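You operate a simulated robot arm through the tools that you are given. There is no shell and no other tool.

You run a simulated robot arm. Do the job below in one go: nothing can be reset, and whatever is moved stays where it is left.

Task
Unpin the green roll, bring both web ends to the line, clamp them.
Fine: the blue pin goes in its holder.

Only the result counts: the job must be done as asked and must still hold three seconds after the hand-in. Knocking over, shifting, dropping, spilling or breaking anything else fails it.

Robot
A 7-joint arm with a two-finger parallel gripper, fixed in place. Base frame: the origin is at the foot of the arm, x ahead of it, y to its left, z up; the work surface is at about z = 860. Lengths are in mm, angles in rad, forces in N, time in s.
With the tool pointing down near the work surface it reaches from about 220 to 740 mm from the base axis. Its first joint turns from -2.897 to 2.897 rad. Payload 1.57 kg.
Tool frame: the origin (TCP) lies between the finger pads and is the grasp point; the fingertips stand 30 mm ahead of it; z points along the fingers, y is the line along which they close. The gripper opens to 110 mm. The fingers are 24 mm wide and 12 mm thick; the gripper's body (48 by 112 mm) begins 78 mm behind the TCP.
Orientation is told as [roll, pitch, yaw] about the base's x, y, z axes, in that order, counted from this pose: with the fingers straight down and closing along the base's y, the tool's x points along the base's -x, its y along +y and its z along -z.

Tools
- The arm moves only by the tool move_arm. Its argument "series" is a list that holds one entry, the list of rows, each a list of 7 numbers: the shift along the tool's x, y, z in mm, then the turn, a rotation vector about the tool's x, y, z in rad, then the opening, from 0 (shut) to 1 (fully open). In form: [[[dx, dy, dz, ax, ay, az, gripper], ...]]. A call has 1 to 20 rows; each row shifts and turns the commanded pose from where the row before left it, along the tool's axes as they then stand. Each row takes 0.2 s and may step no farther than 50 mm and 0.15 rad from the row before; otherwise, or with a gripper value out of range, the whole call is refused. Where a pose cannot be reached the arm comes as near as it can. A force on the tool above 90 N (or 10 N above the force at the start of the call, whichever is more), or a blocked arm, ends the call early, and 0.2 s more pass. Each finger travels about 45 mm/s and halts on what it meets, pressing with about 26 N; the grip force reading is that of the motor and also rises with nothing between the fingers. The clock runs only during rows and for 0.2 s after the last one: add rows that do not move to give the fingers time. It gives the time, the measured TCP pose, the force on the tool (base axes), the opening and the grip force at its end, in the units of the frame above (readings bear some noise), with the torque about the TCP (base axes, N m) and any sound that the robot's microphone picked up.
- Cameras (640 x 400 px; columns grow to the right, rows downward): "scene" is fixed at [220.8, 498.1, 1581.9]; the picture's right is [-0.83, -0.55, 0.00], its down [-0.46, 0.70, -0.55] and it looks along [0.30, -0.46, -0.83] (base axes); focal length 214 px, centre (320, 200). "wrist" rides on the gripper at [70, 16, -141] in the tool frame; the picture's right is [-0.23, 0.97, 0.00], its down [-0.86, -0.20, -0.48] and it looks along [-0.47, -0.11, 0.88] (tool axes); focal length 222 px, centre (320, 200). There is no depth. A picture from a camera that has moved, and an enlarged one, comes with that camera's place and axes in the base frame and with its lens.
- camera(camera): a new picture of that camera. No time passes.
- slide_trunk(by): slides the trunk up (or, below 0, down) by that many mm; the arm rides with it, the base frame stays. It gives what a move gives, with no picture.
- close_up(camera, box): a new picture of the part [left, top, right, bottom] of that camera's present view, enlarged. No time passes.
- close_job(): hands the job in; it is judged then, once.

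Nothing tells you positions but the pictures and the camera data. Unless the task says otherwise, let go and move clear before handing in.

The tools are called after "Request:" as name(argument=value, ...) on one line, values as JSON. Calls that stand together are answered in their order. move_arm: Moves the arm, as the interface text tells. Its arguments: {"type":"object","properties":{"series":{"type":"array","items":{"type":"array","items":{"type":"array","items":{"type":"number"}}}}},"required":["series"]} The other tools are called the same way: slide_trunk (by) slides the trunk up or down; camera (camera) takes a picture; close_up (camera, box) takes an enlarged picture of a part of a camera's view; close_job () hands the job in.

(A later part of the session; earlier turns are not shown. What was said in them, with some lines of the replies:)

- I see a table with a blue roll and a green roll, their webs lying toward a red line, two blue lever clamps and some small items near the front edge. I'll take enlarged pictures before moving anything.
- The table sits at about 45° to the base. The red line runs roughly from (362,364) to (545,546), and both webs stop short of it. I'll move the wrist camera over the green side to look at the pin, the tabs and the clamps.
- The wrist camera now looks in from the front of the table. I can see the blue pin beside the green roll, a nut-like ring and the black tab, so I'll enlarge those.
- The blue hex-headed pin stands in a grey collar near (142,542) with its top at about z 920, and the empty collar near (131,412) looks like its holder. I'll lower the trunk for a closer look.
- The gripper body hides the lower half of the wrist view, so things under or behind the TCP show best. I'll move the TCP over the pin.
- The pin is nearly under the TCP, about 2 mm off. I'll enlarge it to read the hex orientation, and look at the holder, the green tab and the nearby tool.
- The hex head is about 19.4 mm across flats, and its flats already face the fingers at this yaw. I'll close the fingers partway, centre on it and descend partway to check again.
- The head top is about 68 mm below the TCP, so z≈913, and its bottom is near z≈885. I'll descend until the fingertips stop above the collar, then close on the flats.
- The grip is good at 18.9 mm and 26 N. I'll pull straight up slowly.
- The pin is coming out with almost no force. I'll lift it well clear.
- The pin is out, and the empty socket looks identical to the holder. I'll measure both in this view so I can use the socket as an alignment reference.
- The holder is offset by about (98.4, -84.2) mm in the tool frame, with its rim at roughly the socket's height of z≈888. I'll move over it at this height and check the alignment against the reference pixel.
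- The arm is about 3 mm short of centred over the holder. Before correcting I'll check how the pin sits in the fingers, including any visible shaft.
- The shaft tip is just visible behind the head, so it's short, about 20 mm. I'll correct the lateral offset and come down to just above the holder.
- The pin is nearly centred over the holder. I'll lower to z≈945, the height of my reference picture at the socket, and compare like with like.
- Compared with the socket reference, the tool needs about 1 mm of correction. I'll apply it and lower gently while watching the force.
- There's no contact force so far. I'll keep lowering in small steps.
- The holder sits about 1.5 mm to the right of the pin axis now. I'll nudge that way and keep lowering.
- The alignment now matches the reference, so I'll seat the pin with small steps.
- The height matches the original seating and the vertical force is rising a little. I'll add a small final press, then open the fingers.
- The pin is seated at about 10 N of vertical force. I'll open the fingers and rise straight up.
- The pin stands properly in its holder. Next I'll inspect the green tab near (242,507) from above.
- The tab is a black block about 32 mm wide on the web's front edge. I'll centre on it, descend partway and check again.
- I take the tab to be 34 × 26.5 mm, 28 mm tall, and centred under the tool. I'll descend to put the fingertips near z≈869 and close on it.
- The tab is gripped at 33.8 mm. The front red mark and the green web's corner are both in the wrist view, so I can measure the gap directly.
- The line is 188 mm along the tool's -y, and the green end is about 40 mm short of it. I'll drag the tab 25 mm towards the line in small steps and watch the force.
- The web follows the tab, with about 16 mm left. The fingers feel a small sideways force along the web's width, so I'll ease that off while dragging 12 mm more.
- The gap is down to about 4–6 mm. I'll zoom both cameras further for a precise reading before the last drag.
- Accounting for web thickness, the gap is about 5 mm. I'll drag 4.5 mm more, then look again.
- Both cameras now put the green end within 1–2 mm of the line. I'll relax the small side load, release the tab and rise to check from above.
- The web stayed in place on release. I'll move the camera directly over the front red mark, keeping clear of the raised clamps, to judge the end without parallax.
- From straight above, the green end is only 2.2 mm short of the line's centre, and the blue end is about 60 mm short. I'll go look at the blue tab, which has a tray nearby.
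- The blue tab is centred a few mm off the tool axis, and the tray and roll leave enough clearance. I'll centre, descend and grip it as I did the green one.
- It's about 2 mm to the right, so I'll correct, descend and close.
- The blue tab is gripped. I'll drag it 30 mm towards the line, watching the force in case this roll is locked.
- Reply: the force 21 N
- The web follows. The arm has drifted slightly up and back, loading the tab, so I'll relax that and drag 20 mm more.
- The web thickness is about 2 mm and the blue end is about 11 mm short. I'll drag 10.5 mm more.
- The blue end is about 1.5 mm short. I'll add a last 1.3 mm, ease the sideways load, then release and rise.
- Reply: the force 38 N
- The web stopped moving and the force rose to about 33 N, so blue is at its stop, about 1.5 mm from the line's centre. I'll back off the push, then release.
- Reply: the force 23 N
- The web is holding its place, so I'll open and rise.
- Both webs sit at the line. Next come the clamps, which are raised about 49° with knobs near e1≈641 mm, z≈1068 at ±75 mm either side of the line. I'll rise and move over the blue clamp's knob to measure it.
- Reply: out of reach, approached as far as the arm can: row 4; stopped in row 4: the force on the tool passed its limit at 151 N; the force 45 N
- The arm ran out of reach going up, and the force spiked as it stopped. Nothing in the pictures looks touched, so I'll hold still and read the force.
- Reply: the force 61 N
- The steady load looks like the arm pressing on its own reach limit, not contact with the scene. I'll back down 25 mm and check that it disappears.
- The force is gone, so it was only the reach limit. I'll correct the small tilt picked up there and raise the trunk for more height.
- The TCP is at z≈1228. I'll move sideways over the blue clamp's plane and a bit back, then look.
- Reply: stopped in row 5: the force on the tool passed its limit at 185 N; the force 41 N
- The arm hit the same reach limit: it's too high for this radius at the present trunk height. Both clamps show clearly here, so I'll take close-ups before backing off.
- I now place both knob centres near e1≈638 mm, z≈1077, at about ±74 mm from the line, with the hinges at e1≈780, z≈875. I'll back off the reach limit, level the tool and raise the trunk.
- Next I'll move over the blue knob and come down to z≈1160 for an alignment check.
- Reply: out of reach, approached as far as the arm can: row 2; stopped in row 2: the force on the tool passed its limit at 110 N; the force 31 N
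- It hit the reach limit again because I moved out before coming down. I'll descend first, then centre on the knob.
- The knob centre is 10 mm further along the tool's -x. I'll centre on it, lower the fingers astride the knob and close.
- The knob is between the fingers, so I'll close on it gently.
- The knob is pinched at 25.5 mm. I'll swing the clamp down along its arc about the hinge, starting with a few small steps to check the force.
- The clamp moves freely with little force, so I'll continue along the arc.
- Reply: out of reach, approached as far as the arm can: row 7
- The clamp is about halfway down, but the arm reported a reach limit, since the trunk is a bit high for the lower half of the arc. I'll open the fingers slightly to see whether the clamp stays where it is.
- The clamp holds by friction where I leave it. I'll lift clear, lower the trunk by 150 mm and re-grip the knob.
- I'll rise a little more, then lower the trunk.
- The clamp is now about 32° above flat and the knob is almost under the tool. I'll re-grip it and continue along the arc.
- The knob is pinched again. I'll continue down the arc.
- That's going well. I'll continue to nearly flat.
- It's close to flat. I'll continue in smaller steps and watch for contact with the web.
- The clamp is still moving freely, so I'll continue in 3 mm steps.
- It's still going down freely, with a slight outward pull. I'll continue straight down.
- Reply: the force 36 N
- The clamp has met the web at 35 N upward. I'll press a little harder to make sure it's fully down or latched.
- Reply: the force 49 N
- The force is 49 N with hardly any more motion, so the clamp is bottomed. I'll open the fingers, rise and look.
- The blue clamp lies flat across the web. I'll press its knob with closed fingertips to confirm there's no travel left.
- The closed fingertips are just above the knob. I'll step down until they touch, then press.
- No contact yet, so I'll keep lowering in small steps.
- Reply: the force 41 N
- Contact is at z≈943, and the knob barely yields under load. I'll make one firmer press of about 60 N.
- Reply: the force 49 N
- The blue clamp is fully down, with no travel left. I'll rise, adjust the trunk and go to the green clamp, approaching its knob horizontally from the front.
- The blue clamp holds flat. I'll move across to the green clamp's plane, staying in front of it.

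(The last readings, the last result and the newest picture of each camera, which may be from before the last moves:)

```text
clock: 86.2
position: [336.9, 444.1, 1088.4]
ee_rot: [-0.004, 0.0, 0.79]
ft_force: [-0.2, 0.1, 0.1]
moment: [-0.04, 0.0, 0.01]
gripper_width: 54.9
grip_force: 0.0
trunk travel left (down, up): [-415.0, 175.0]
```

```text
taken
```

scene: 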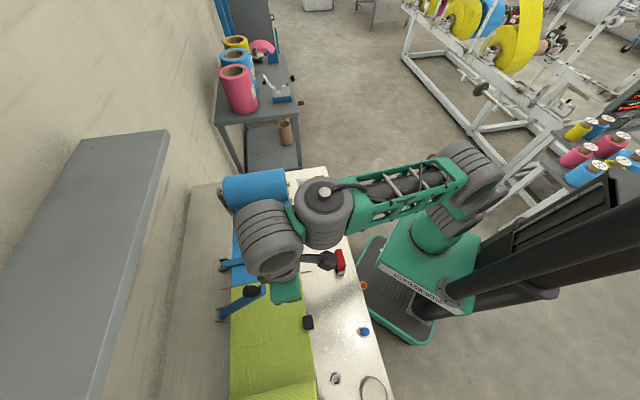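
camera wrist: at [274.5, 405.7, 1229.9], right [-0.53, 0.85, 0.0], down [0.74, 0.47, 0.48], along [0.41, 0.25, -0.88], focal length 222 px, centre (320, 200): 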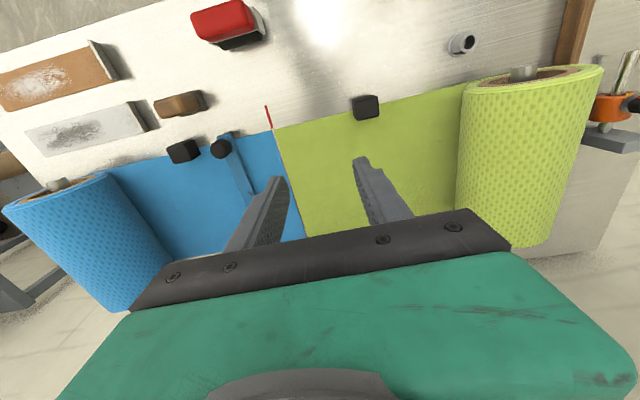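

The green clamp is hidden behind the palm. I'll move in slowly with the fingers astride and check partway.

Request:
move_arm(series=[[[-20, 0, 0, 0, 0, 0, 0.5], [-20, 0.4, 0, 0, 0, 0, 0.5], [-20, 0, 0, 0, 0, 0, 0.5], [0, 0, 0, 0, 0, 0, 0.5]]])

Request:
close_up(camera="wrist", box=[240, 100, 400, 220])

Request:
close_up(camera="scene", box=[200, 210, 330, 330])

```text
clock: 87.2
position: [379.2, 487.6, 1088.7]
ee_rot: [-0.003, 0.0, 0.79]
ft_force: [0.4, 0.0, -1.2]
moment: [0.0, 0.02, 0.01]
gripper_width: 54.9
grip_force: 0.1
trunk travel left (down, up): [-415.0, 175.0]
```

```text
3.33 times, centred on (320, 160) of wrist
camera zoom: at [316.6, 449.7, 1230.0], right [-0.53, 0.85, 0.0], down [0.74, 0.47, 0.48], along [0.41, 0.25, -0.88], focal length 740 px, centre (320, 333)
```

zoom: 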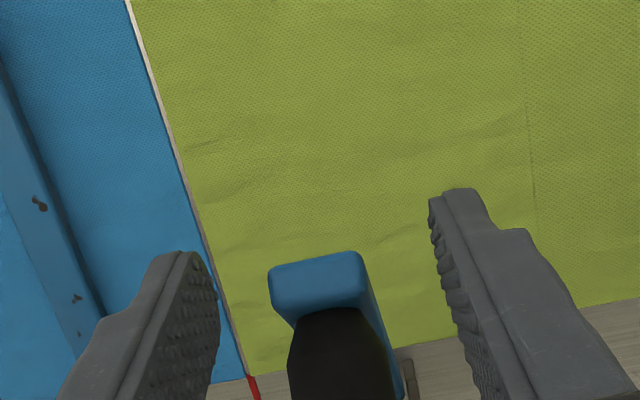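

```text
3.33 times, centred on (265, 270) of scene
camera zoom: at [220.8, 498.1, 1581.9], right [-0.83, -0.55, 0.0], down [-0.46, 0.7, -0.55], along [0.3, -0.46, -0.83], focal length 715 px, centre (503, -33)
```

zoom: 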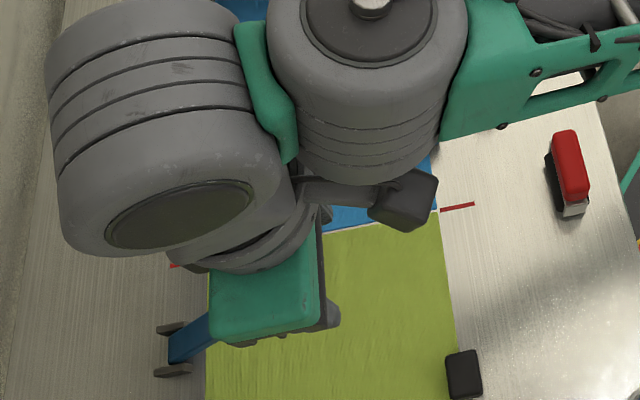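

The clamp tip is centred between the fingers. I'll move 26 mm further to the knob and close.

Request:
move_arm(series=[[[-13, 0, 0, 0, 0, 0, 0.5], [-12.5, 0, 0, 0, 0, 0, 0.5], [0, 0, 0, 0, 0, 0, 0.5]]])

Request:
close_up(camera="wrist", box=[260, 110, 380, 210])

```text
clock: 88.0
position: [397.3, 504.7, 1088.6]
ee_rot: [-0.004, -0.003, 0.788]
ft_force: [1.2, 0.5, 0.1]
moment: [-0.01, 0.04, 0.01]
gripper_width: 55.0
grip_force: 0.1
trunk travel left (down, up): [-415.0, 175.0]
```

```text
4.00 times, centred on (320, 160) of wrist
camera zoom: at [334.2, 466.3, 1229.9], right [-0.53, 0.85, 0.0], down [0.74, 0.47, 0.48], along [0.41, 0.25, -0.88], focal length 888 px, centre (320, 360)
```

zoom: 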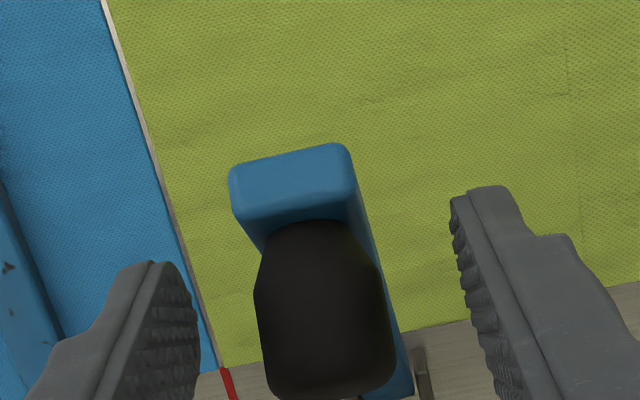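

The geometry matches the blue clamp's grip, so I'll close on the knob.

Request:
move_arm(series=[[[0, 0, 0, 0, 0, 0, 0.35], [0, 0, 0, 0, 0, 0, 0.22], [0, 0, 0, 0, 0, 0, 0.2], [0, 0, 0, 0, 0, 0, 0.2], [0, 0, 0, 0, 0, 0, 0.2]]])

Request:
close_up(camera="wrist", box=[260, 110, 380, 210])

```text
clock: 89.2
position: [397.1, 502.6, 1088.7]
ee_rot: [-0.005, -0.001, 0.788]
ft_force: [2.4, -0.8, -0.9]
moment: [0.21, 0.18, -0.47]
gripper_width: 25.3
grip_force: 37.1
trunk travel left (down, up): [-415.0, 175.0]
```

```text
4.00 times, centred on (320, 160) of wrist
camera zoom: at [334.6, 465.7, 1230.0], right [-0.53, 0.85, 0.0], down [0.74, 0.47, 0.48], along [0.41, 0.25, -0.88], focal length 888 px, centre (320, 360)
```

zoom: 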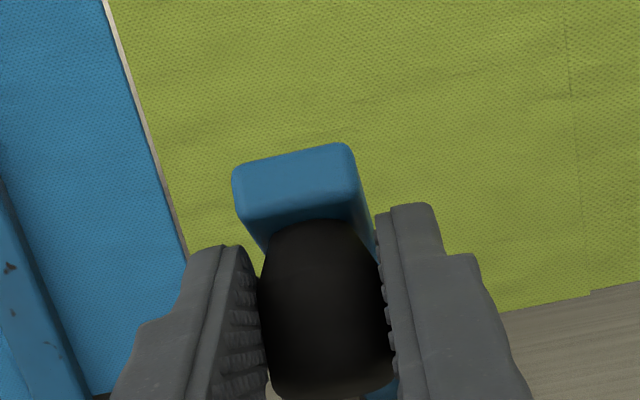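

The knob is pinched at 25.3 mm. I'll swing the green clamp down along the same arc.

Request:
move_arm(series=[[[3.5, 0, 2.6, 0, 0, 0, 0.2], [3.5, 0, 2.6, 0, 0, 0, 0.2], [3.4, 0, 2.7, 0, 0, 0, 0.2], [3.5, 0, 2.6, 0, 0, 0, 0.2], [6.6, 0, 5.6, 0, 0, 0, 0.2], [6.5, 0, 5.6, 0, 0, 0, 0.2], [6.1, 0, 6.1, 0, 0, 0, 0.2], [6.1, 0, 6.1, 0, 0, 0, 0.2]]])

Request:
close_up(camera="wrist", box=[260, 110, 380, 210])

```text
clock: 91.0
position: [369.9, 476.3, 1055.7]
ee_rot: [-0.003, 0.001, 0.787]
ft_force: [5.8, -2.9, 3.1]
moment: [0.9, -0.47, -0.34]
gripper_width: 25.2
grip_force: 36.6
trunk travel left (down, up): [-415.0, 175.0]
```

```text
4.00 times, centred on (320, 160) of wrist
camera zoom: at [307.4, 438.4, 1197.3], right [-0.53, 0.85, 0.0], down [0.74, 0.47, 0.48], along [0.41, 0.25, -0.88], focal length 888 px, centre (320, 360)
```

zoom: 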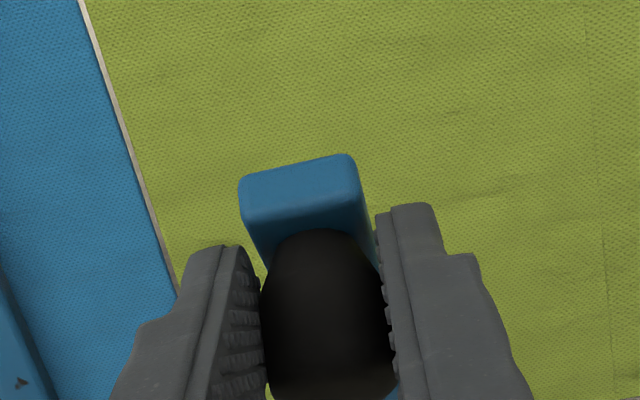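

It's moving smoothly, so I'll continue.

Request:
move_arm(series=[[[5.6, 0, 6.5, 0, 0, 0, 0.2], [5.6, 0, 6.6, 0, 0, 0, 0.2], [5.2, 0, 6.8, 0, 0, 0, 0.2], [5.2, 0, 6.9, 0, 0, 0, 0.2], [4.7, 0, 7.2, 0, 0, 0, 0.2], [4.7, 0, 7.3, 0, 0, 0, 0.2], [4.2, 0, 7.5, 0, 0, 0, 0.2], [4.2, 0, 7.6, 0, 0, 0, 0.2], [0, 0, 0, 0, 0, 0, 0.2]]])

Request:
close_up(camera="wrist", box=[260, 110, 380, 210])

Request:
close_up(camera="scene", box=[200, 210, 330, 330])

```text
clock: 93.0
position: [340.7, 447.1, 998.7]
ee_rot: [-0.004, -0.002, 0.789]
ft_force: [5.5, -4.1, 3.9]
moment: [0.98, -0.33, -0.37]
gripper_width: 24.8
grip_force: 36.5
trunk travel left (down, up): [-415.0, 175.0]
```

```text
4.00 times, centred on (320, 160) of wrist
camera zoom: at [278.6, 409.6, 1140.0], right [-0.53, 0.85, 0.0], down [0.74, 0.47, 0.48], along [0.41, 0.25, -0.88], focal length 888 px, centre (320, 360)
```

zoom: 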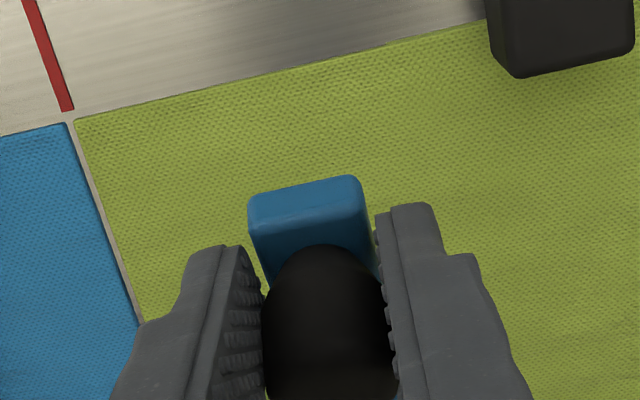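

```text
3.33 times, centred on (265, 270) of scene
camera zoom: at [220.8, 498.1, 1581.9], right [-0.83, -0.55, 0.0], down [-0.46, 0.7, -0.55], along [0.3, -0.46, -0.83], focal length 715 px, centre (503, -33)
```

zoom: 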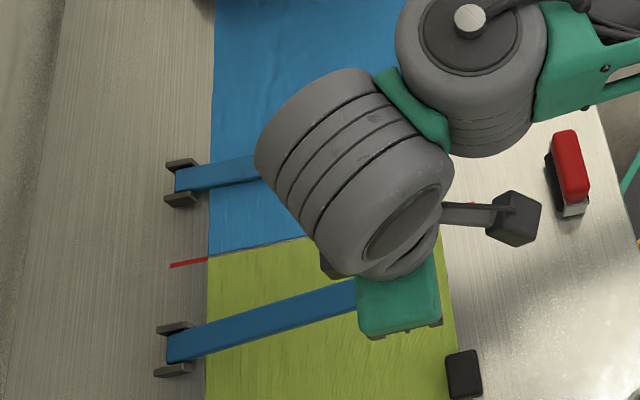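

It's on track with no reach limit. I'll continue towards flat.

Request:
move_arm(series=[[[3.6, 0, 7.8, 0, 0, 0, 0.2], [3.6, 0, 7.8, 0, 0, 0, 0.2], [3, 0, 8, 0, 0, 0, 0.2], [3, 0, 8.1, 0, 0, 0, 0.2], [2.5, 0, 8.2, 0, 0, 0, 0.2], [2.5, 0, 8.3, 0, 0, 0, 0.2], [1.7, 0, 8.4, 0, 0, 0, 0.2], [0, 0, 0, 0, 0, 0, 0.2]]])

Request:
close_up(camera="wrist", box=[260, 110, 380, 210])

```text
clock: 94.8
position: [327.9, 433.3, 942.1]
ee_rot: [-0.003, -0.002, 0.789]
ft_force: [-3.7, -8.3, 5.5]
moment: [0.63, -0.24, 0.0]
gripper_width: 25.4
grip_force: 37.1
trunk travel left (down, up): [-415.0, 175.0]
```

```text
4.00 times, centred on (320, 160) of wrist
camera zoom: at [265.1, 396.0, 1083.5], right [-0.53, 0.85, 0.0], down [0.74, 0.47, 0.48], along [0.41, 0.25, -0.88], focal length 888 px, centre (320, 360)
```

zoom: 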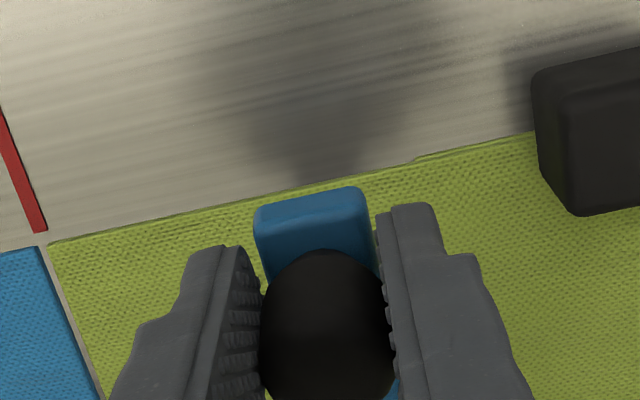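

Continuing in small steps to contact.

Request:
move_arm(series=[[[2, 0, 6, 0, 0, 0, 0.2], [1.2, 0, 6, 0, 0, 0, 0.2], [0.8, 0, 5, 0, 0, 0, 0.2], [0.4, 0, 4, 0, 0, 0, 0.2], [0, 0, 3, 0, 0, 0, 0.2], [0, 0, 0, 0, 0, 0, 0.2]]])

Request:
close_up(camera="wrist", box=[260, 110, 380, 210])

```text
clock: 96.2
position: [325.3, 431.7, 917.7]
ee_rot: [0.002, 0.003, 0.787]
ft_force: [0.1, -10.8, 5.5]
moment: [0.43, -0.94, 0.0]
gripper_width: 25.3
grip_force: 36.9
trunk travel left (down, up): [-415.0, 175.0]
```

```text
4.00 times, centred on (320, 160) of wrist
camera zoom: at [263.6, 393.2, 1060.6], right [-0.53, 0.85, 0.0], down [0.75, 0.47, 0.48], along [0.4, 0.25, -0.88], focal length 888 px, centre (320, 360)
```

zoom: 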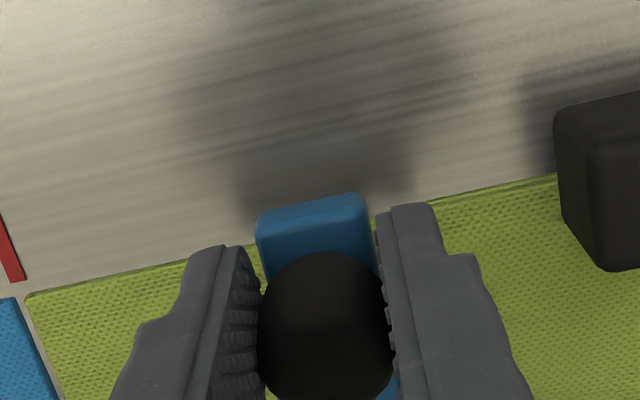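

Request:
move_arm(series=[[[0.4, -0.3, 2.5, 0, 0, 0, 0.2], [0.3, 0, 2.5, 0, 0, 0, 0.2], [0, 0, 2.5, 0, 0, 0, 0.2], [0, 0, 0, 0, 0, 0, 0.2]]])

Request:
close_up(camera="wrist", box=[260, 110, 380, 210])

```text
clock: 97.2
position: [325.4, 430.2, 913.4]
ee_rot: [0.008, 0.009, 0.789]
ft_force: [-7.4, -10.7, 4.9]
moment: [0.14, -0.76, 0.0]
gripper_width: 25.5
grip_force: 36.7
out of reach, approached as far as the arm can: row 3
trunk travel left (down, up): [-415.0, 175.0]
```

```text
4.00 times, centred on (320, 160) of wrist
camera zoom: at [264.0, 393.1, 1055.0], right [-0.53, 0.85, 0.0], down [0.75, 0.47, 0.47], along [0.4, 0.25, -0.88], focal length 888 px, centre (320, 360)
```

zoom: 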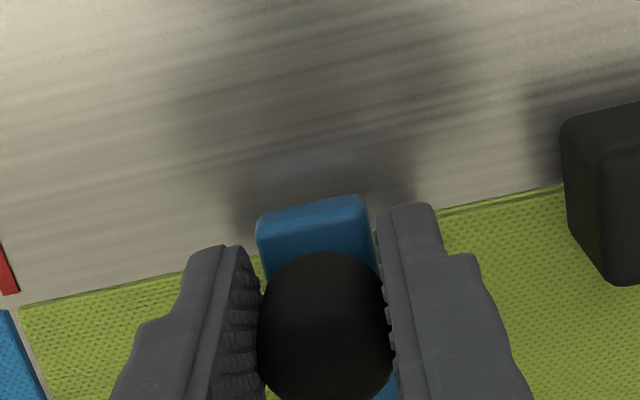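

The arm reached its lower limit at this trunk height, with the clamp almost flat. I'll release, rise, lower the trunk and press it home from above.

Request:
move_arm(series=[[[0, 0, 0, 0, 0, 0, 0.3], [0, 0, 0, 0, 0, 0, 0.4], [0, 0, 0, 0, 0, 0, 0.45], [0, 0, -20, 0, 0, 0, 0.45], [0, 0, -40, 0, 0, 0, 0.45], [0, 0, -45, 0, 0, 0, 0.45], [0, 0, 0, 0, 0, 0, 0.2], [0, 0, 0, 0, 0, 0, 0.0]]])

Request:
slide_trunk(by=-60)

Request:
camera(camera="wrist")

Request:
close_up(camera="wrist", box=[260, 110, 380, 210])

```text
clock: 99.0
position: [325.5, 433.9, 1017.4]
ee_rot: [-0.002, 0.001, 0.789]
ft_force: [0.1, 0.1, 0.4]
moment: [-0.04, -0.02, 0.02]
gripper_width: 0.1
grip_force: 0.0
trunk travel left (down, up): [-415.0, 175.0]
```

```text
clock: 100.0
position: [325.4, 434.0, 957.9]
ee_rot: [-0.004, -0.002, 0.79]
ft_force: [0.2, 0.7, 0.1]
moment: [0.03, -0.04, 0.02]
gripper_width: 0.0
grip_force: 20.9
trunk travel left (down, up): [-355.0, 235.0]
```

```text
taken
camera wrist: at [262.9, 395.9, 1100.1], right [-0.53, 0.85, 0.0], down [0.74, 0.47, 0.48], along [0.41, 0.25, -0.88], focal length 222 px, centre (320, 200)
```

wrist: 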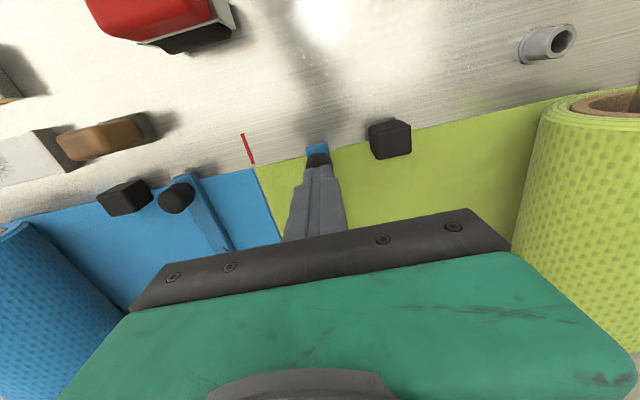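

```text
4.00 times, centred on (320, 160) of wrist
camera zoom: at [262.9, 395.9, 1100.1], right [-0.53, 0.85, 0.0], down [0.74, 0.47, 0.48], along [0.41, 0.25, -0.88], focal length 888 px, centre (320, 360)
```

zoom: 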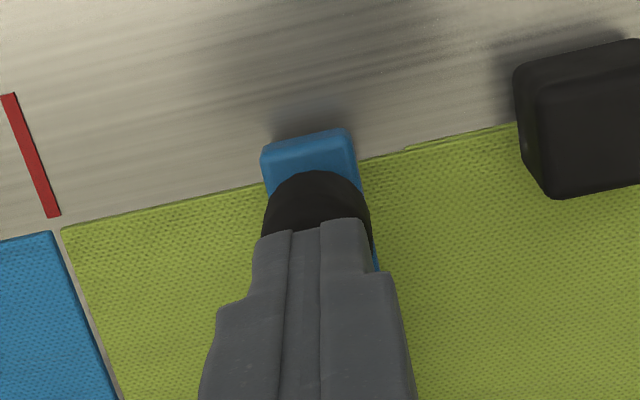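

The fingertips need to shift about 4.5 mm forward to match the press point I used on the blue knob. Then I'll press straight down.

Request:
move_arm(series=[[[4.5, -0.5, 0, 0, 0, 0, 0.0], [0, 0, 4, 0, 0, 0, 0.0], [0, 0, 4, 0, 0, 0, 0.0], [0, 0, 2, 0, 0, 0, 0.0], [0, 0, 0, 0, 0, 0, 0.0]]])

Request:
close_up(camera="wrist", box=[260, 110, 380, 210])

```text
clock: 101.2
position: [324.0, 431.6, 949.1]
ee_rot: [-0.002, -0.002, 0.791]
ft_force: [-0.6, -0.1, -0.7]
moment: [0.01, 0.01, -0.03]
gripper_width: 0.0
grip_force: 21.0
trunk travel left (down, up): [-355.0, 235.0]
```

```text
4.00 times, centred on (320, 160) of wrist
camera zoom: at [261.0, 393.0, 1090.5], right [-0.53, 0.85, 0.0], down [0.74, 0.47, 0.48], along [0.41, 0.25, -0.88], focal length 888 px, centre (320, 360)
```

zoom: 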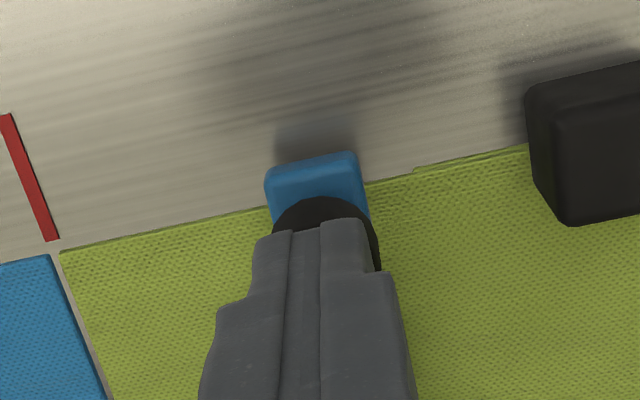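

Request:
move_arm(series=[[[0, 0, 2, 0, 0, 0, 0.0], [0, 0, 2, 0, 0, 0, 0.0], [0, 0, 1.5, 0, 0, 0, 0.0], [0, 0, 0, 0, 0, 0, 0.0]]])

Request:
move_arm(series=[[[0, 0, 1.5, 0, 0, 0, 0.0], [0, 0, 1.5, 0, 0, 0, 0.0], [0, 0, 0, 0, 0, 0, 0.0]]])

```text
clock: 102.2
position: [322.5, 430.1, 943.4]
ee_rot: [-0.004, -0.002, 0.789]
ft_force: [0.5, -0.6, 1.5]
moment: [0.02, -0.04, -0.05]
gripper_width: 0.2
grip_force: 21.7
trunk travel left (down, up): [-355.0, 235.0]
```

```text
clock: 103.0
position: [322.8, 430.2, 943.1]
ee_rot: [-0.002, -0.005, 0.789]
ft_force: [0.1, -0.8, 16.3]
moment: [-0.07, 0.11, -0.07]
gripper_width: 0.1
grip_force: 21.4
trunk travel left (down, up): [-355.0, 235.0]
```

Contact came at the same height as the blue clamp. I'll press further to be sure it's home.

Request:
move_arm(series=[[[0, 0, 1.5, 0, 0, 0, 0.0], [0, 0, 1.5, 0, 0, 0, 0.0], [0, 0, 1.2, 0, 0, 0, 0.0], [0, 0, 0, 0, 0, 0, 0.0]]])

Request:
move_arm(series=[[[0, 0, 1, 0, 0, 0, 0.0], [0, 0, 0, 0, 0, 0, 0.0]]])

```text
clock: 104.0
position: [322.6, 430.0, 941.0]
ee_rot: [-0.001, -0.014, 0.79]
ft_force: [2.2, 2.8, 45.7]
moment: [0.08, -0.03, 0.04]
gripper_width: 0.0
grip_force: 21.2
trunk travel left (down, up): [-355.0, 235.0]
```

```text
clock: 104.6
position: [323.2, 429.8, 940.7]
ee_rot: [0.001, -0.014, 0.788]
ft_force: [1.6, 3.3, 48.8]
moment: [0.05, -0.02, 0.22]
gripper_width: 0.0
grip_force: 21.3
trunk travel left (down, up): [-355.0, 235.0]
```

Both clamps bottom at the same height. I'll rise, retreat towards the base and inspect the whole scene.

Request:
move_arm(series=[[[0, 0, -8, 0, 0, 0, 0.0], [0, 0, -30, 0, 0, 0, 0.0], [0, 0, -40, 0, 0, 0, 0.2], [0, 0, -40, 0, 0, 0, 0.4], [45, 0, 0, 0, 0, 0, 0.4], [45, 0, 0, 0, 0, 0, 0.4], [45, 0, 0, 0, 0, 0, 0.4], [45, 0, 0, 0, 0, 0, 0.4], [0, 0, 0, 0, 0, 0, 0.4]]])

Request:
camera(camera="scene")

Request:
close_up(camera="scene", box=[200, 230, 330, 330])

Request:
close_up(camera="scene", box=[280, 260, 320, 285])

Request:
close_up(camera="scene", box=[215, 275, 255, 300])

```text
clock: 106.6
position: [193.9, 301.1, 1051.9]
ee_rot: [-0.003, 0.0, 0.788]
ft_force: [-0.5, 0.3, -0.3]
moment: [0.0, -0.02, -0.01]
gripper_width: 44.1
grip_force: 0.1
trunk travel left (down, up): [-355.0, 235.0]
```

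```text
taken
```

scene: 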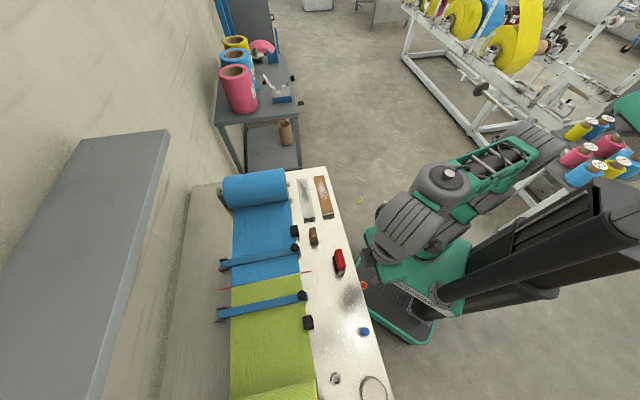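

```text
4.00 times, centred on (265, 280) of scene
camera zoom: at [220.8, 498.1, 1581.9], right [-0.83, -0.55, 0.0], down [-0.46, 0.7, -0.55], along [0.3, -0.46, -0.83], focal length 858 px, centre (540, -120)
```

zoom: 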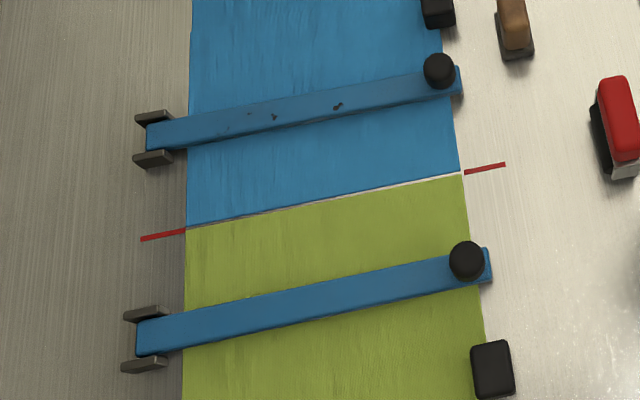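

```text
16.00 times, centred on (300, 272) of scene
camera zoom: at [220.8, 498.1, 1581.9], right [-0.83, -0.55, 0.0], down [-0.46, 0.7, -0.55], along [0.3, -0.46, -0.83], focal length 3432 px, centre (640, -960)
```

zoom: 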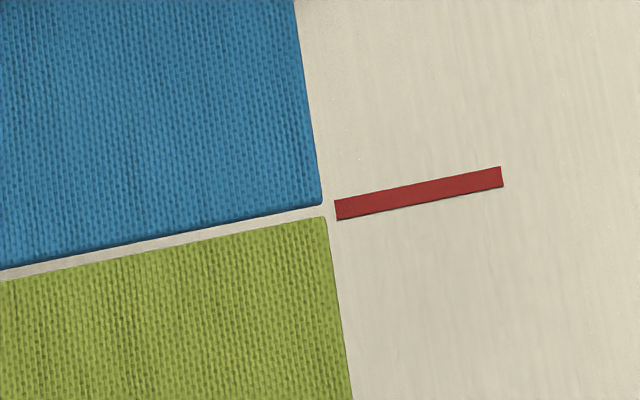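

```text
16.00 times, centred on (235, 288) of scene
camera zoom: at [220.8, 498.1, 1581.9], right [-0.83, -0.55, 0.0], down [-0.46, 0.7, -0.55], along [0.3, -0.46, -0.83], focal length 3432 px, centre (1680, -1200)
```

zoom: 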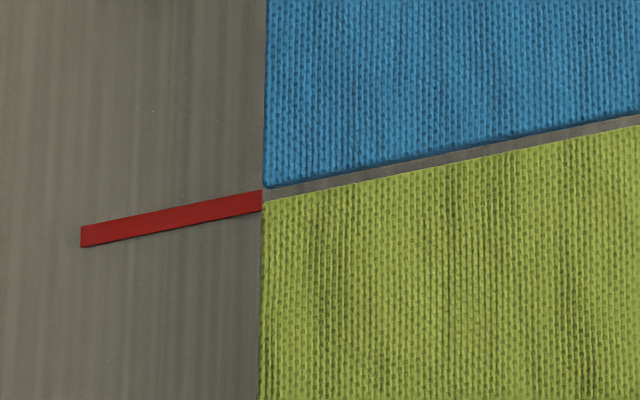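

Both clamps are down and both ends sit at the line. I'll measure the ends once more from directly above and check the pin in its holder.

Request:
move_arm(series=[[[0, -46, 0, 0, 0, 0, 0.4], [0, -46, 0, 0, 0, 0, 0.4], [-35, 0, 15, 0, 0, 0, 0.4], [-35, 0, 20, 0, 0, 0, 0.4], [-35, 0, 20, 0, 0, 0, 0.4], [-35, 0, 15, 0, 0, 0, 0.4], [0, 0, 0, 0, 0, 0, 0.4]]])

Request:
camera(camera="wrist")

Request:
close_up(camera="wrist", box=[300, 130, 380, 200])

```text
clock: 108.2
position: [359.5, 337.2, 984.2]
ee_rot: [-0.004, 0.0, 0.789]
ft_force: [0.1, 0.0, -0.1]
moment: [-0.01, -0.02, 0.01]
gripper_width: 44.0
grip_force: 0.0
trunk travel left (down, up): [-355.0, 235.0]
```

```text
taken
camera wrist: at [297.5, 299.6, 1124.7], right [-0.53, 0.85, 0.0], down [0.74, 0.47, 0.48], along [0.41, 0.25, -0.88], focal length 222 px, centre (320, 200)
```

wrist: 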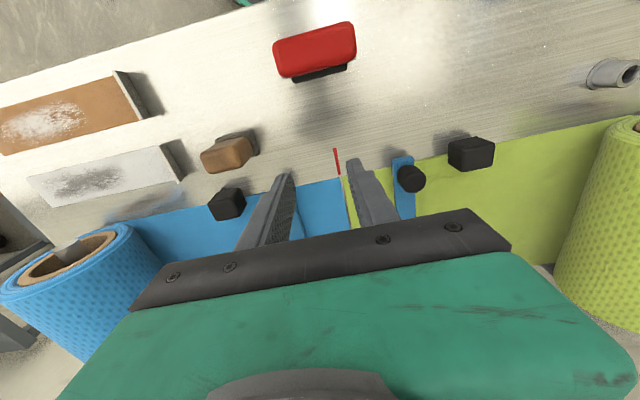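

```text
5.71 times, centred on (340, 165) of wrist
camera zoom: at [297.5, 299.6, 1124.7], right [-0.53, 0.85, 0.0], down [0.74, 0.47, 0.48], along [0.41, 0.25, -0.88], focal length 1269 px, centre (206, 400)
```

zoom: 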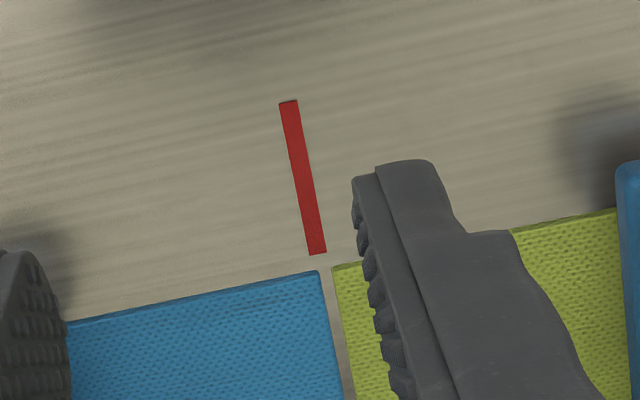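

From straight above, the blue end is 0.7 mm from the line and the green end is 2.5 mm short. I'll see whether the green tab can be nudged that last bit with a light force.

Request:
move_arm(series=[[[0, 40, -5, 0, 0, 0, 0.5], [0, 40, -5, 0, 0, 0, 0.5], [0, 40, 0, 0, 0, 0, 0.5], [0, 40, 0, 0, 0, 0, 0.5], [-36, 0, 0, 0, 0, 0, 0.5], [0, 0, 15, 0, 0, 0, 0.5], [0, 0, 0, 0, 0, 0, 0.5]]])

Request:
close_up(camera="wrist", box=[250, 110, 390, 210])

Request:
close_up(camera="wrist", box=[340, 20, 480, 120])

```text
clock: 109.8
position: [271.7, 476.5, 977.0]
ee_rot: [-0.004, -0.003, 0.786]
ft_force: [-0.6, 0.4, 0.0]
moment: [0.02, 0.03, 0.01]
gripper_width: 54.9
grip_force: 0.0
trunk travel left (down, up): [-355.0, 235.0]
```

```text
4.00 times, centred on (320, 160) of wrist
camera zoom: at [208.2, 437.9, 1118.5], right [-0.53, 0.85, 0.0], down [0.74, 0.47, 0.48], along [0.41, 0.25, -0.88], focal length 888 px, centre (320, 360)
```

zoom: 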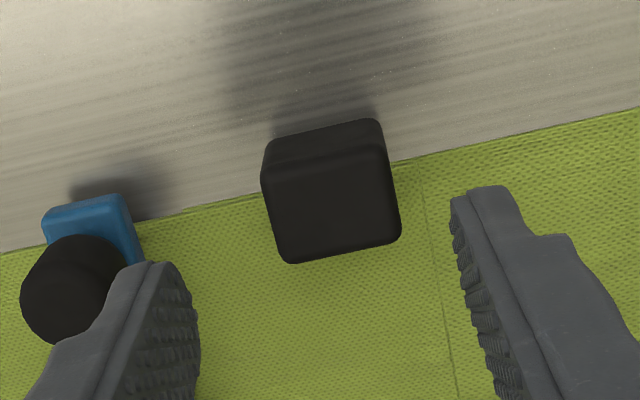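

```text
4.00 times, centred on (410, 70) of wrist
camera zoom: at [208.2, 437.9, 1118.5], right [-0.53, 0.85, 0.0], down [0.74, 0.47, 0.48], along [0.41, 0.25, -0.88], focal length 888 px, centre (-40, 720)
```

zoom: 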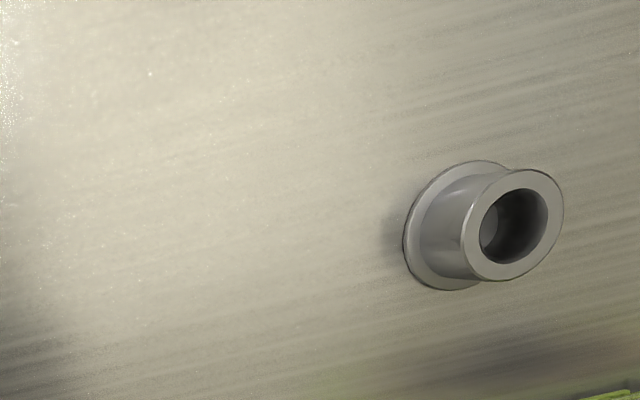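

The tab is 7.6 mm back and 2 mm right of the tool axis. I'll centre, descend and close gently.

Request:
move_arm(series=[[[-7.6, 2.1, 0, 0, 0, 0, 0.5], [0, 0, 30, 0, 0, 0, 0.5], [0, 0, 30, 0, 0, 0, 0.5], [0, 0, 16, 0, 0, 0, 0.5], [0, 0, 0, 0, 0, 0, 0.5]]])

Request:
close_up(camera="wrist", box=[250, 110, 390, 210])

```text
clock: 111.0
position: [275.7, 482.0, 902.1]
ee_rot: [-0.004, -0.002, 0.79]
ft_force: [-0.2, -0.5, 0.1]
moment: [-0.01, -0.05, 0.02]
gripper_width: 55.0
grip_force: 0.0
trunk travel left (down, up): [-355.0, 235.0]
```

```text
4.00 times, centred on (320, 160) of wrist
camera zoom: at [212.8, 444.2, 1043.3], right [-0.53, 0.85, 0.0], down [0.74, 0.47, 0.48], along [0.41, 0.25, -0.88], focal length 888 px, centre (320, 360)
```

zoom: 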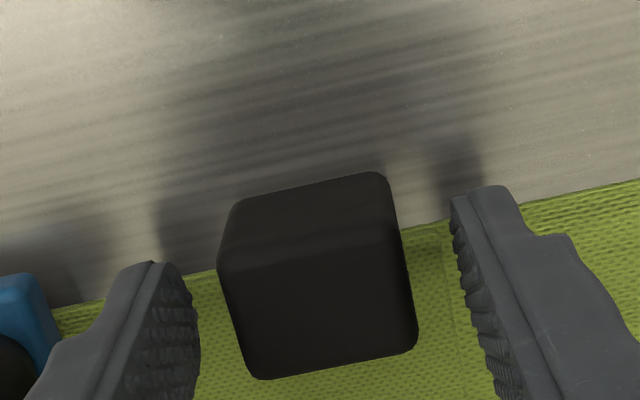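

Request:
move_arm(series=[[[0, 0, 0, 0, 0, 0, 0.4], [0, 0, 0, 0, 0, 0, 0.28], [0, 0, 0, 0, 0, 0, 0.22], [0, 0, 0, 0, 0, 0, 0.22]]])

Request:
move_arm(series=[[[0, -0.8, 0, 0, 0, 0, 0.22], [0, 0, 0, 0, 0, 0, 0.22]]])

Request:
close_up(camera="scene", box=[280, 260, 320, 285])

```text
clock: 112.0
position: [275.0, 483.0, 902.7]
ee_rot: [-0.003, -0.001, 0.789]
ft_force: [-1.8, 2.4, -1.1]
moment: [0.35, 0.27, -0.25]
gripper_width: 33.6
grip_force: 29.8
trunk travel left (down, up): [-355.0, 235.0]
```

```text
clock: 112.6
position: [275.1, 481.7, 903.3]
ee_rot: [-0.003, -0.001, 0.787]
ft_force: [-8.8, 5.8, 1.4]
moment: [0.41, 0.82, -0.6]
gripper_width: 33.8
grip_force: 41.3
trunk travel left (down, up): [-355.0, 235.0]
```

```text
16.00 times, centred on (300, 272) of scene
camera zoom: at [220.8, 498.1, 1581.9], right [-0.83, -0.55, 0.0], down [-0.46, 0.7, -0.55], along [0.3, -0.46, -0.83], focal length 3432 px, centre (640, -960)
```

zoom: 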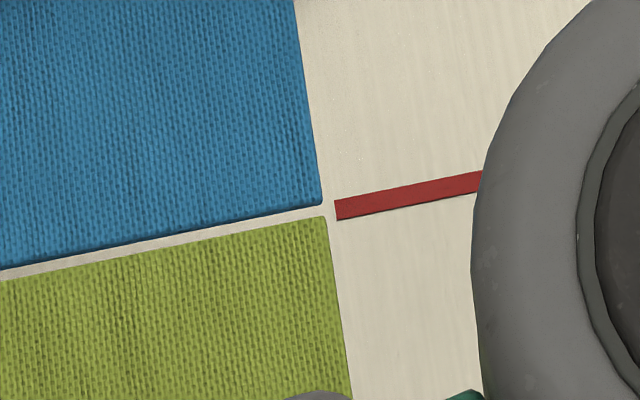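

The resistance is about 10 N with no motion yet. I'll try one more millimetre.

Request:
move_arm(series=[[[0, -0.8, 0, 0, 0, 0, 0.22], [0, -0.6, 0, 0, 0, 0, 0.22], [0, 0, 0, 0, 0, 0, 0.22]]])

Request:
close_up(camera="scene", box=[280, 260, 320, 285])

```text
clock: 113.4
position: [274.8, 482.9, 902.8]
ee_rot: [-0.006, -0.003, 0.789]
ft_force: [-25.9, 18.2, 6.4]
moment: [0.37, 1.44, -0.24]
gripper_width: 33.8
grip_force: 41.8
trunk travel left (down, up): [-355.0, 235.0]
```

```text
16.00 times, centred on (300, 272) of scene
camera zoom: at [220.8, 498.1, 1581.9], right [-0.83, -0.55, 0.0], down [-0.46, 0.7, -0.55], along [0.3, -0.46, -0.83], focal length 3432 px, centre (640, -960)
```

zoom: 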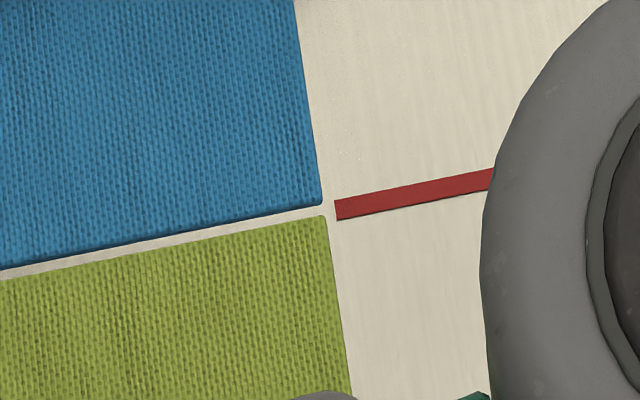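

The green web holds against 31 N, so it's clamped or at its stop like the blue one. I won't force it. I'll unload, release and retreat.

Request:
move_arm(series=[[[0, 1.2, 0, 0, 0, 0, 0.22], [0, 1.0, 0, 0, 0, 0, 0.22], [0, 0, 0, 0, 0, 0, 0.3], [0, 0, 0, 0, 0, 0, 0.4], [0, 0, 0, 0, 0, 0, 0.5], [0, 0, 0, 0, 0, 0, 0.5], [0, 0, -20, 0, 0, 0, 0.5], [0, 0, -40, 0, 0, 0, 0.5], [0, 0, -40, 0, 0, 0, 0.5], [45, 0, 0, 0, 0, 0, 0.5], [45, 0, 0, 0, 0, 0, 0.5], [45, 0, 0, 0, 0, 0, 0.5], [45, 0, 0, 0, 0, 0, 0.5], [45, 0, 0, 0, 0, 0, 0.5], [0, 0, 0, 0, 0, 0, 0.5]]])

Request:
camera(camera="scene")

Request:
close_up(camera="scene", box=[200, 230, 330, 330])

Request:
close_up(camera="scene", box=[280, 300, 400, 400])

Request:
camera(camera="wrist")

```text
clock: 116.6
position: [115.9, 320.5, 1002.0]
ee_rot: [-0.004, -0.002, 0.788]
ft_force: [0.5, 0.7, 0.1]
moment: [0.0, 0.03, -0.01]
gripper_width: 55.0
grip_force: 0.0
trunk travel left (down, up): [-355.0, 235.0]
```

```text
taken
```

scene: 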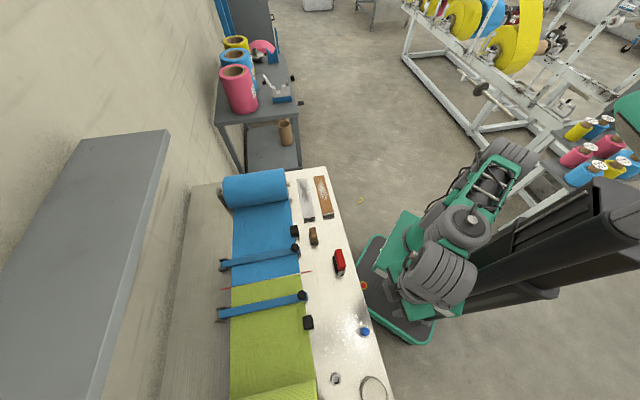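

```text
4.00 times, centred on (265, 280) of scene
camera zoom: at [220.8, 498.1, 1581.9], right [-0.83, -0.55, 0.0], down [-0.46, 0.7, -0.55], along [0.3, -0.46, -0.83], focal length 858 px, centre (540, -120)
```

zoom: 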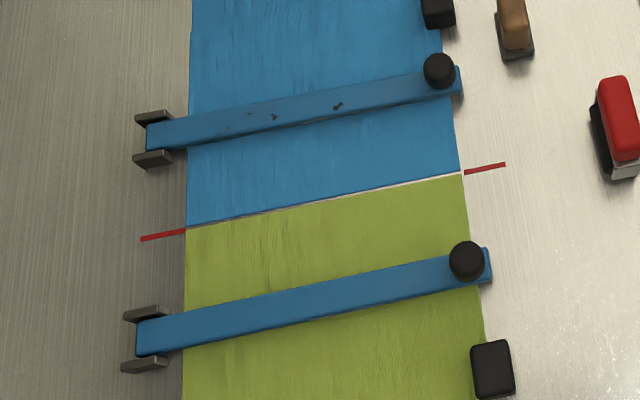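

```text
4.00 times, centred on (340, 350) of scene
camera zoom: at [220.8, 498.1, 1581.9], right [-0.83, -0.55, 0.0], down [-0.46, 0.7, -0.55], along [0.3, -0.46, -0.83], focal length 858 px, centre (240, -400)
```

zoom: 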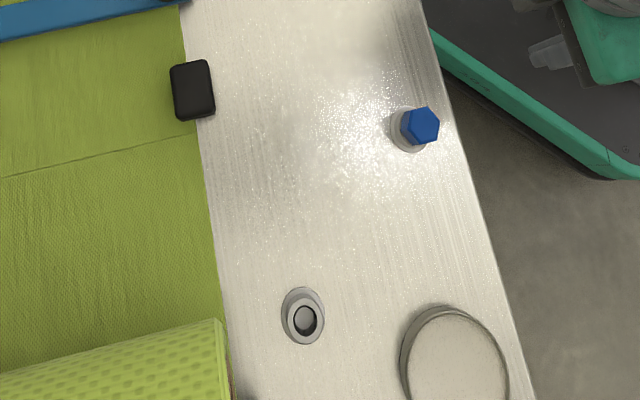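

```text
taken
camera wrist: at [53.3, 282.5, 1143.3], right [-0.53, 0.85, 0.0], down [0.74, 0.47, 0.48], along [0.41, 0.25, -0.88], focal length 222 px, centre (320, 200)
```

wrist: 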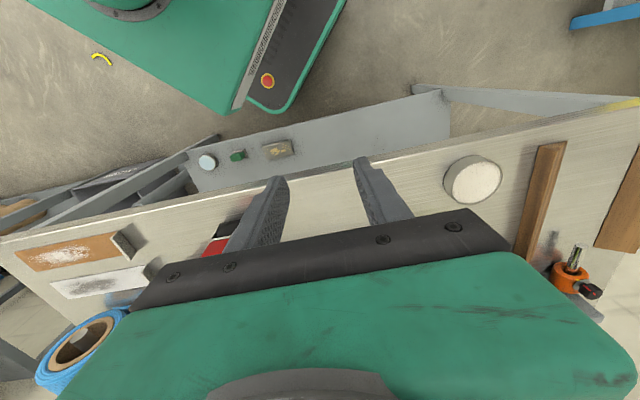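

The blue pin stands in its holder, both web ends are at the line, both clamps lie flat across their webs, and nothing else has moved. The arm is clear, so I'm handing in.

Request:
close_job()

```text
The job is handed in.
```

I've handed the job in. The green roll is unpinned, both web ends are at the line, both clamps are down, and the blue pin is in its holder.

- **Pin:** it lifted out with almost no force. It sits upright in the holder and took about 10 N when I seated it.
- **Blue web:** the end is about 0.7 mm short of the line's centre. It stopped there against 33 N, so I left it.
- **Green web:** the end is about 2.5 mm short of the line's centre. After clamping I tried to nudge it closer. It held against 31 N, so I didn't force it.
- **Clamps:** both lie flat across their webs. Each held against a downward press of nearly 50 N, with no travel left. I heard no latch click; partway down, the blue one held its position when released.

While I was repositioning over the clamps, the arm ran into its own reach limit three times and the moves stopped on a force spike. The pictures showed nothing touched, and the load disappeared once I backed off. Nothing else on the table moved in the final pictures.
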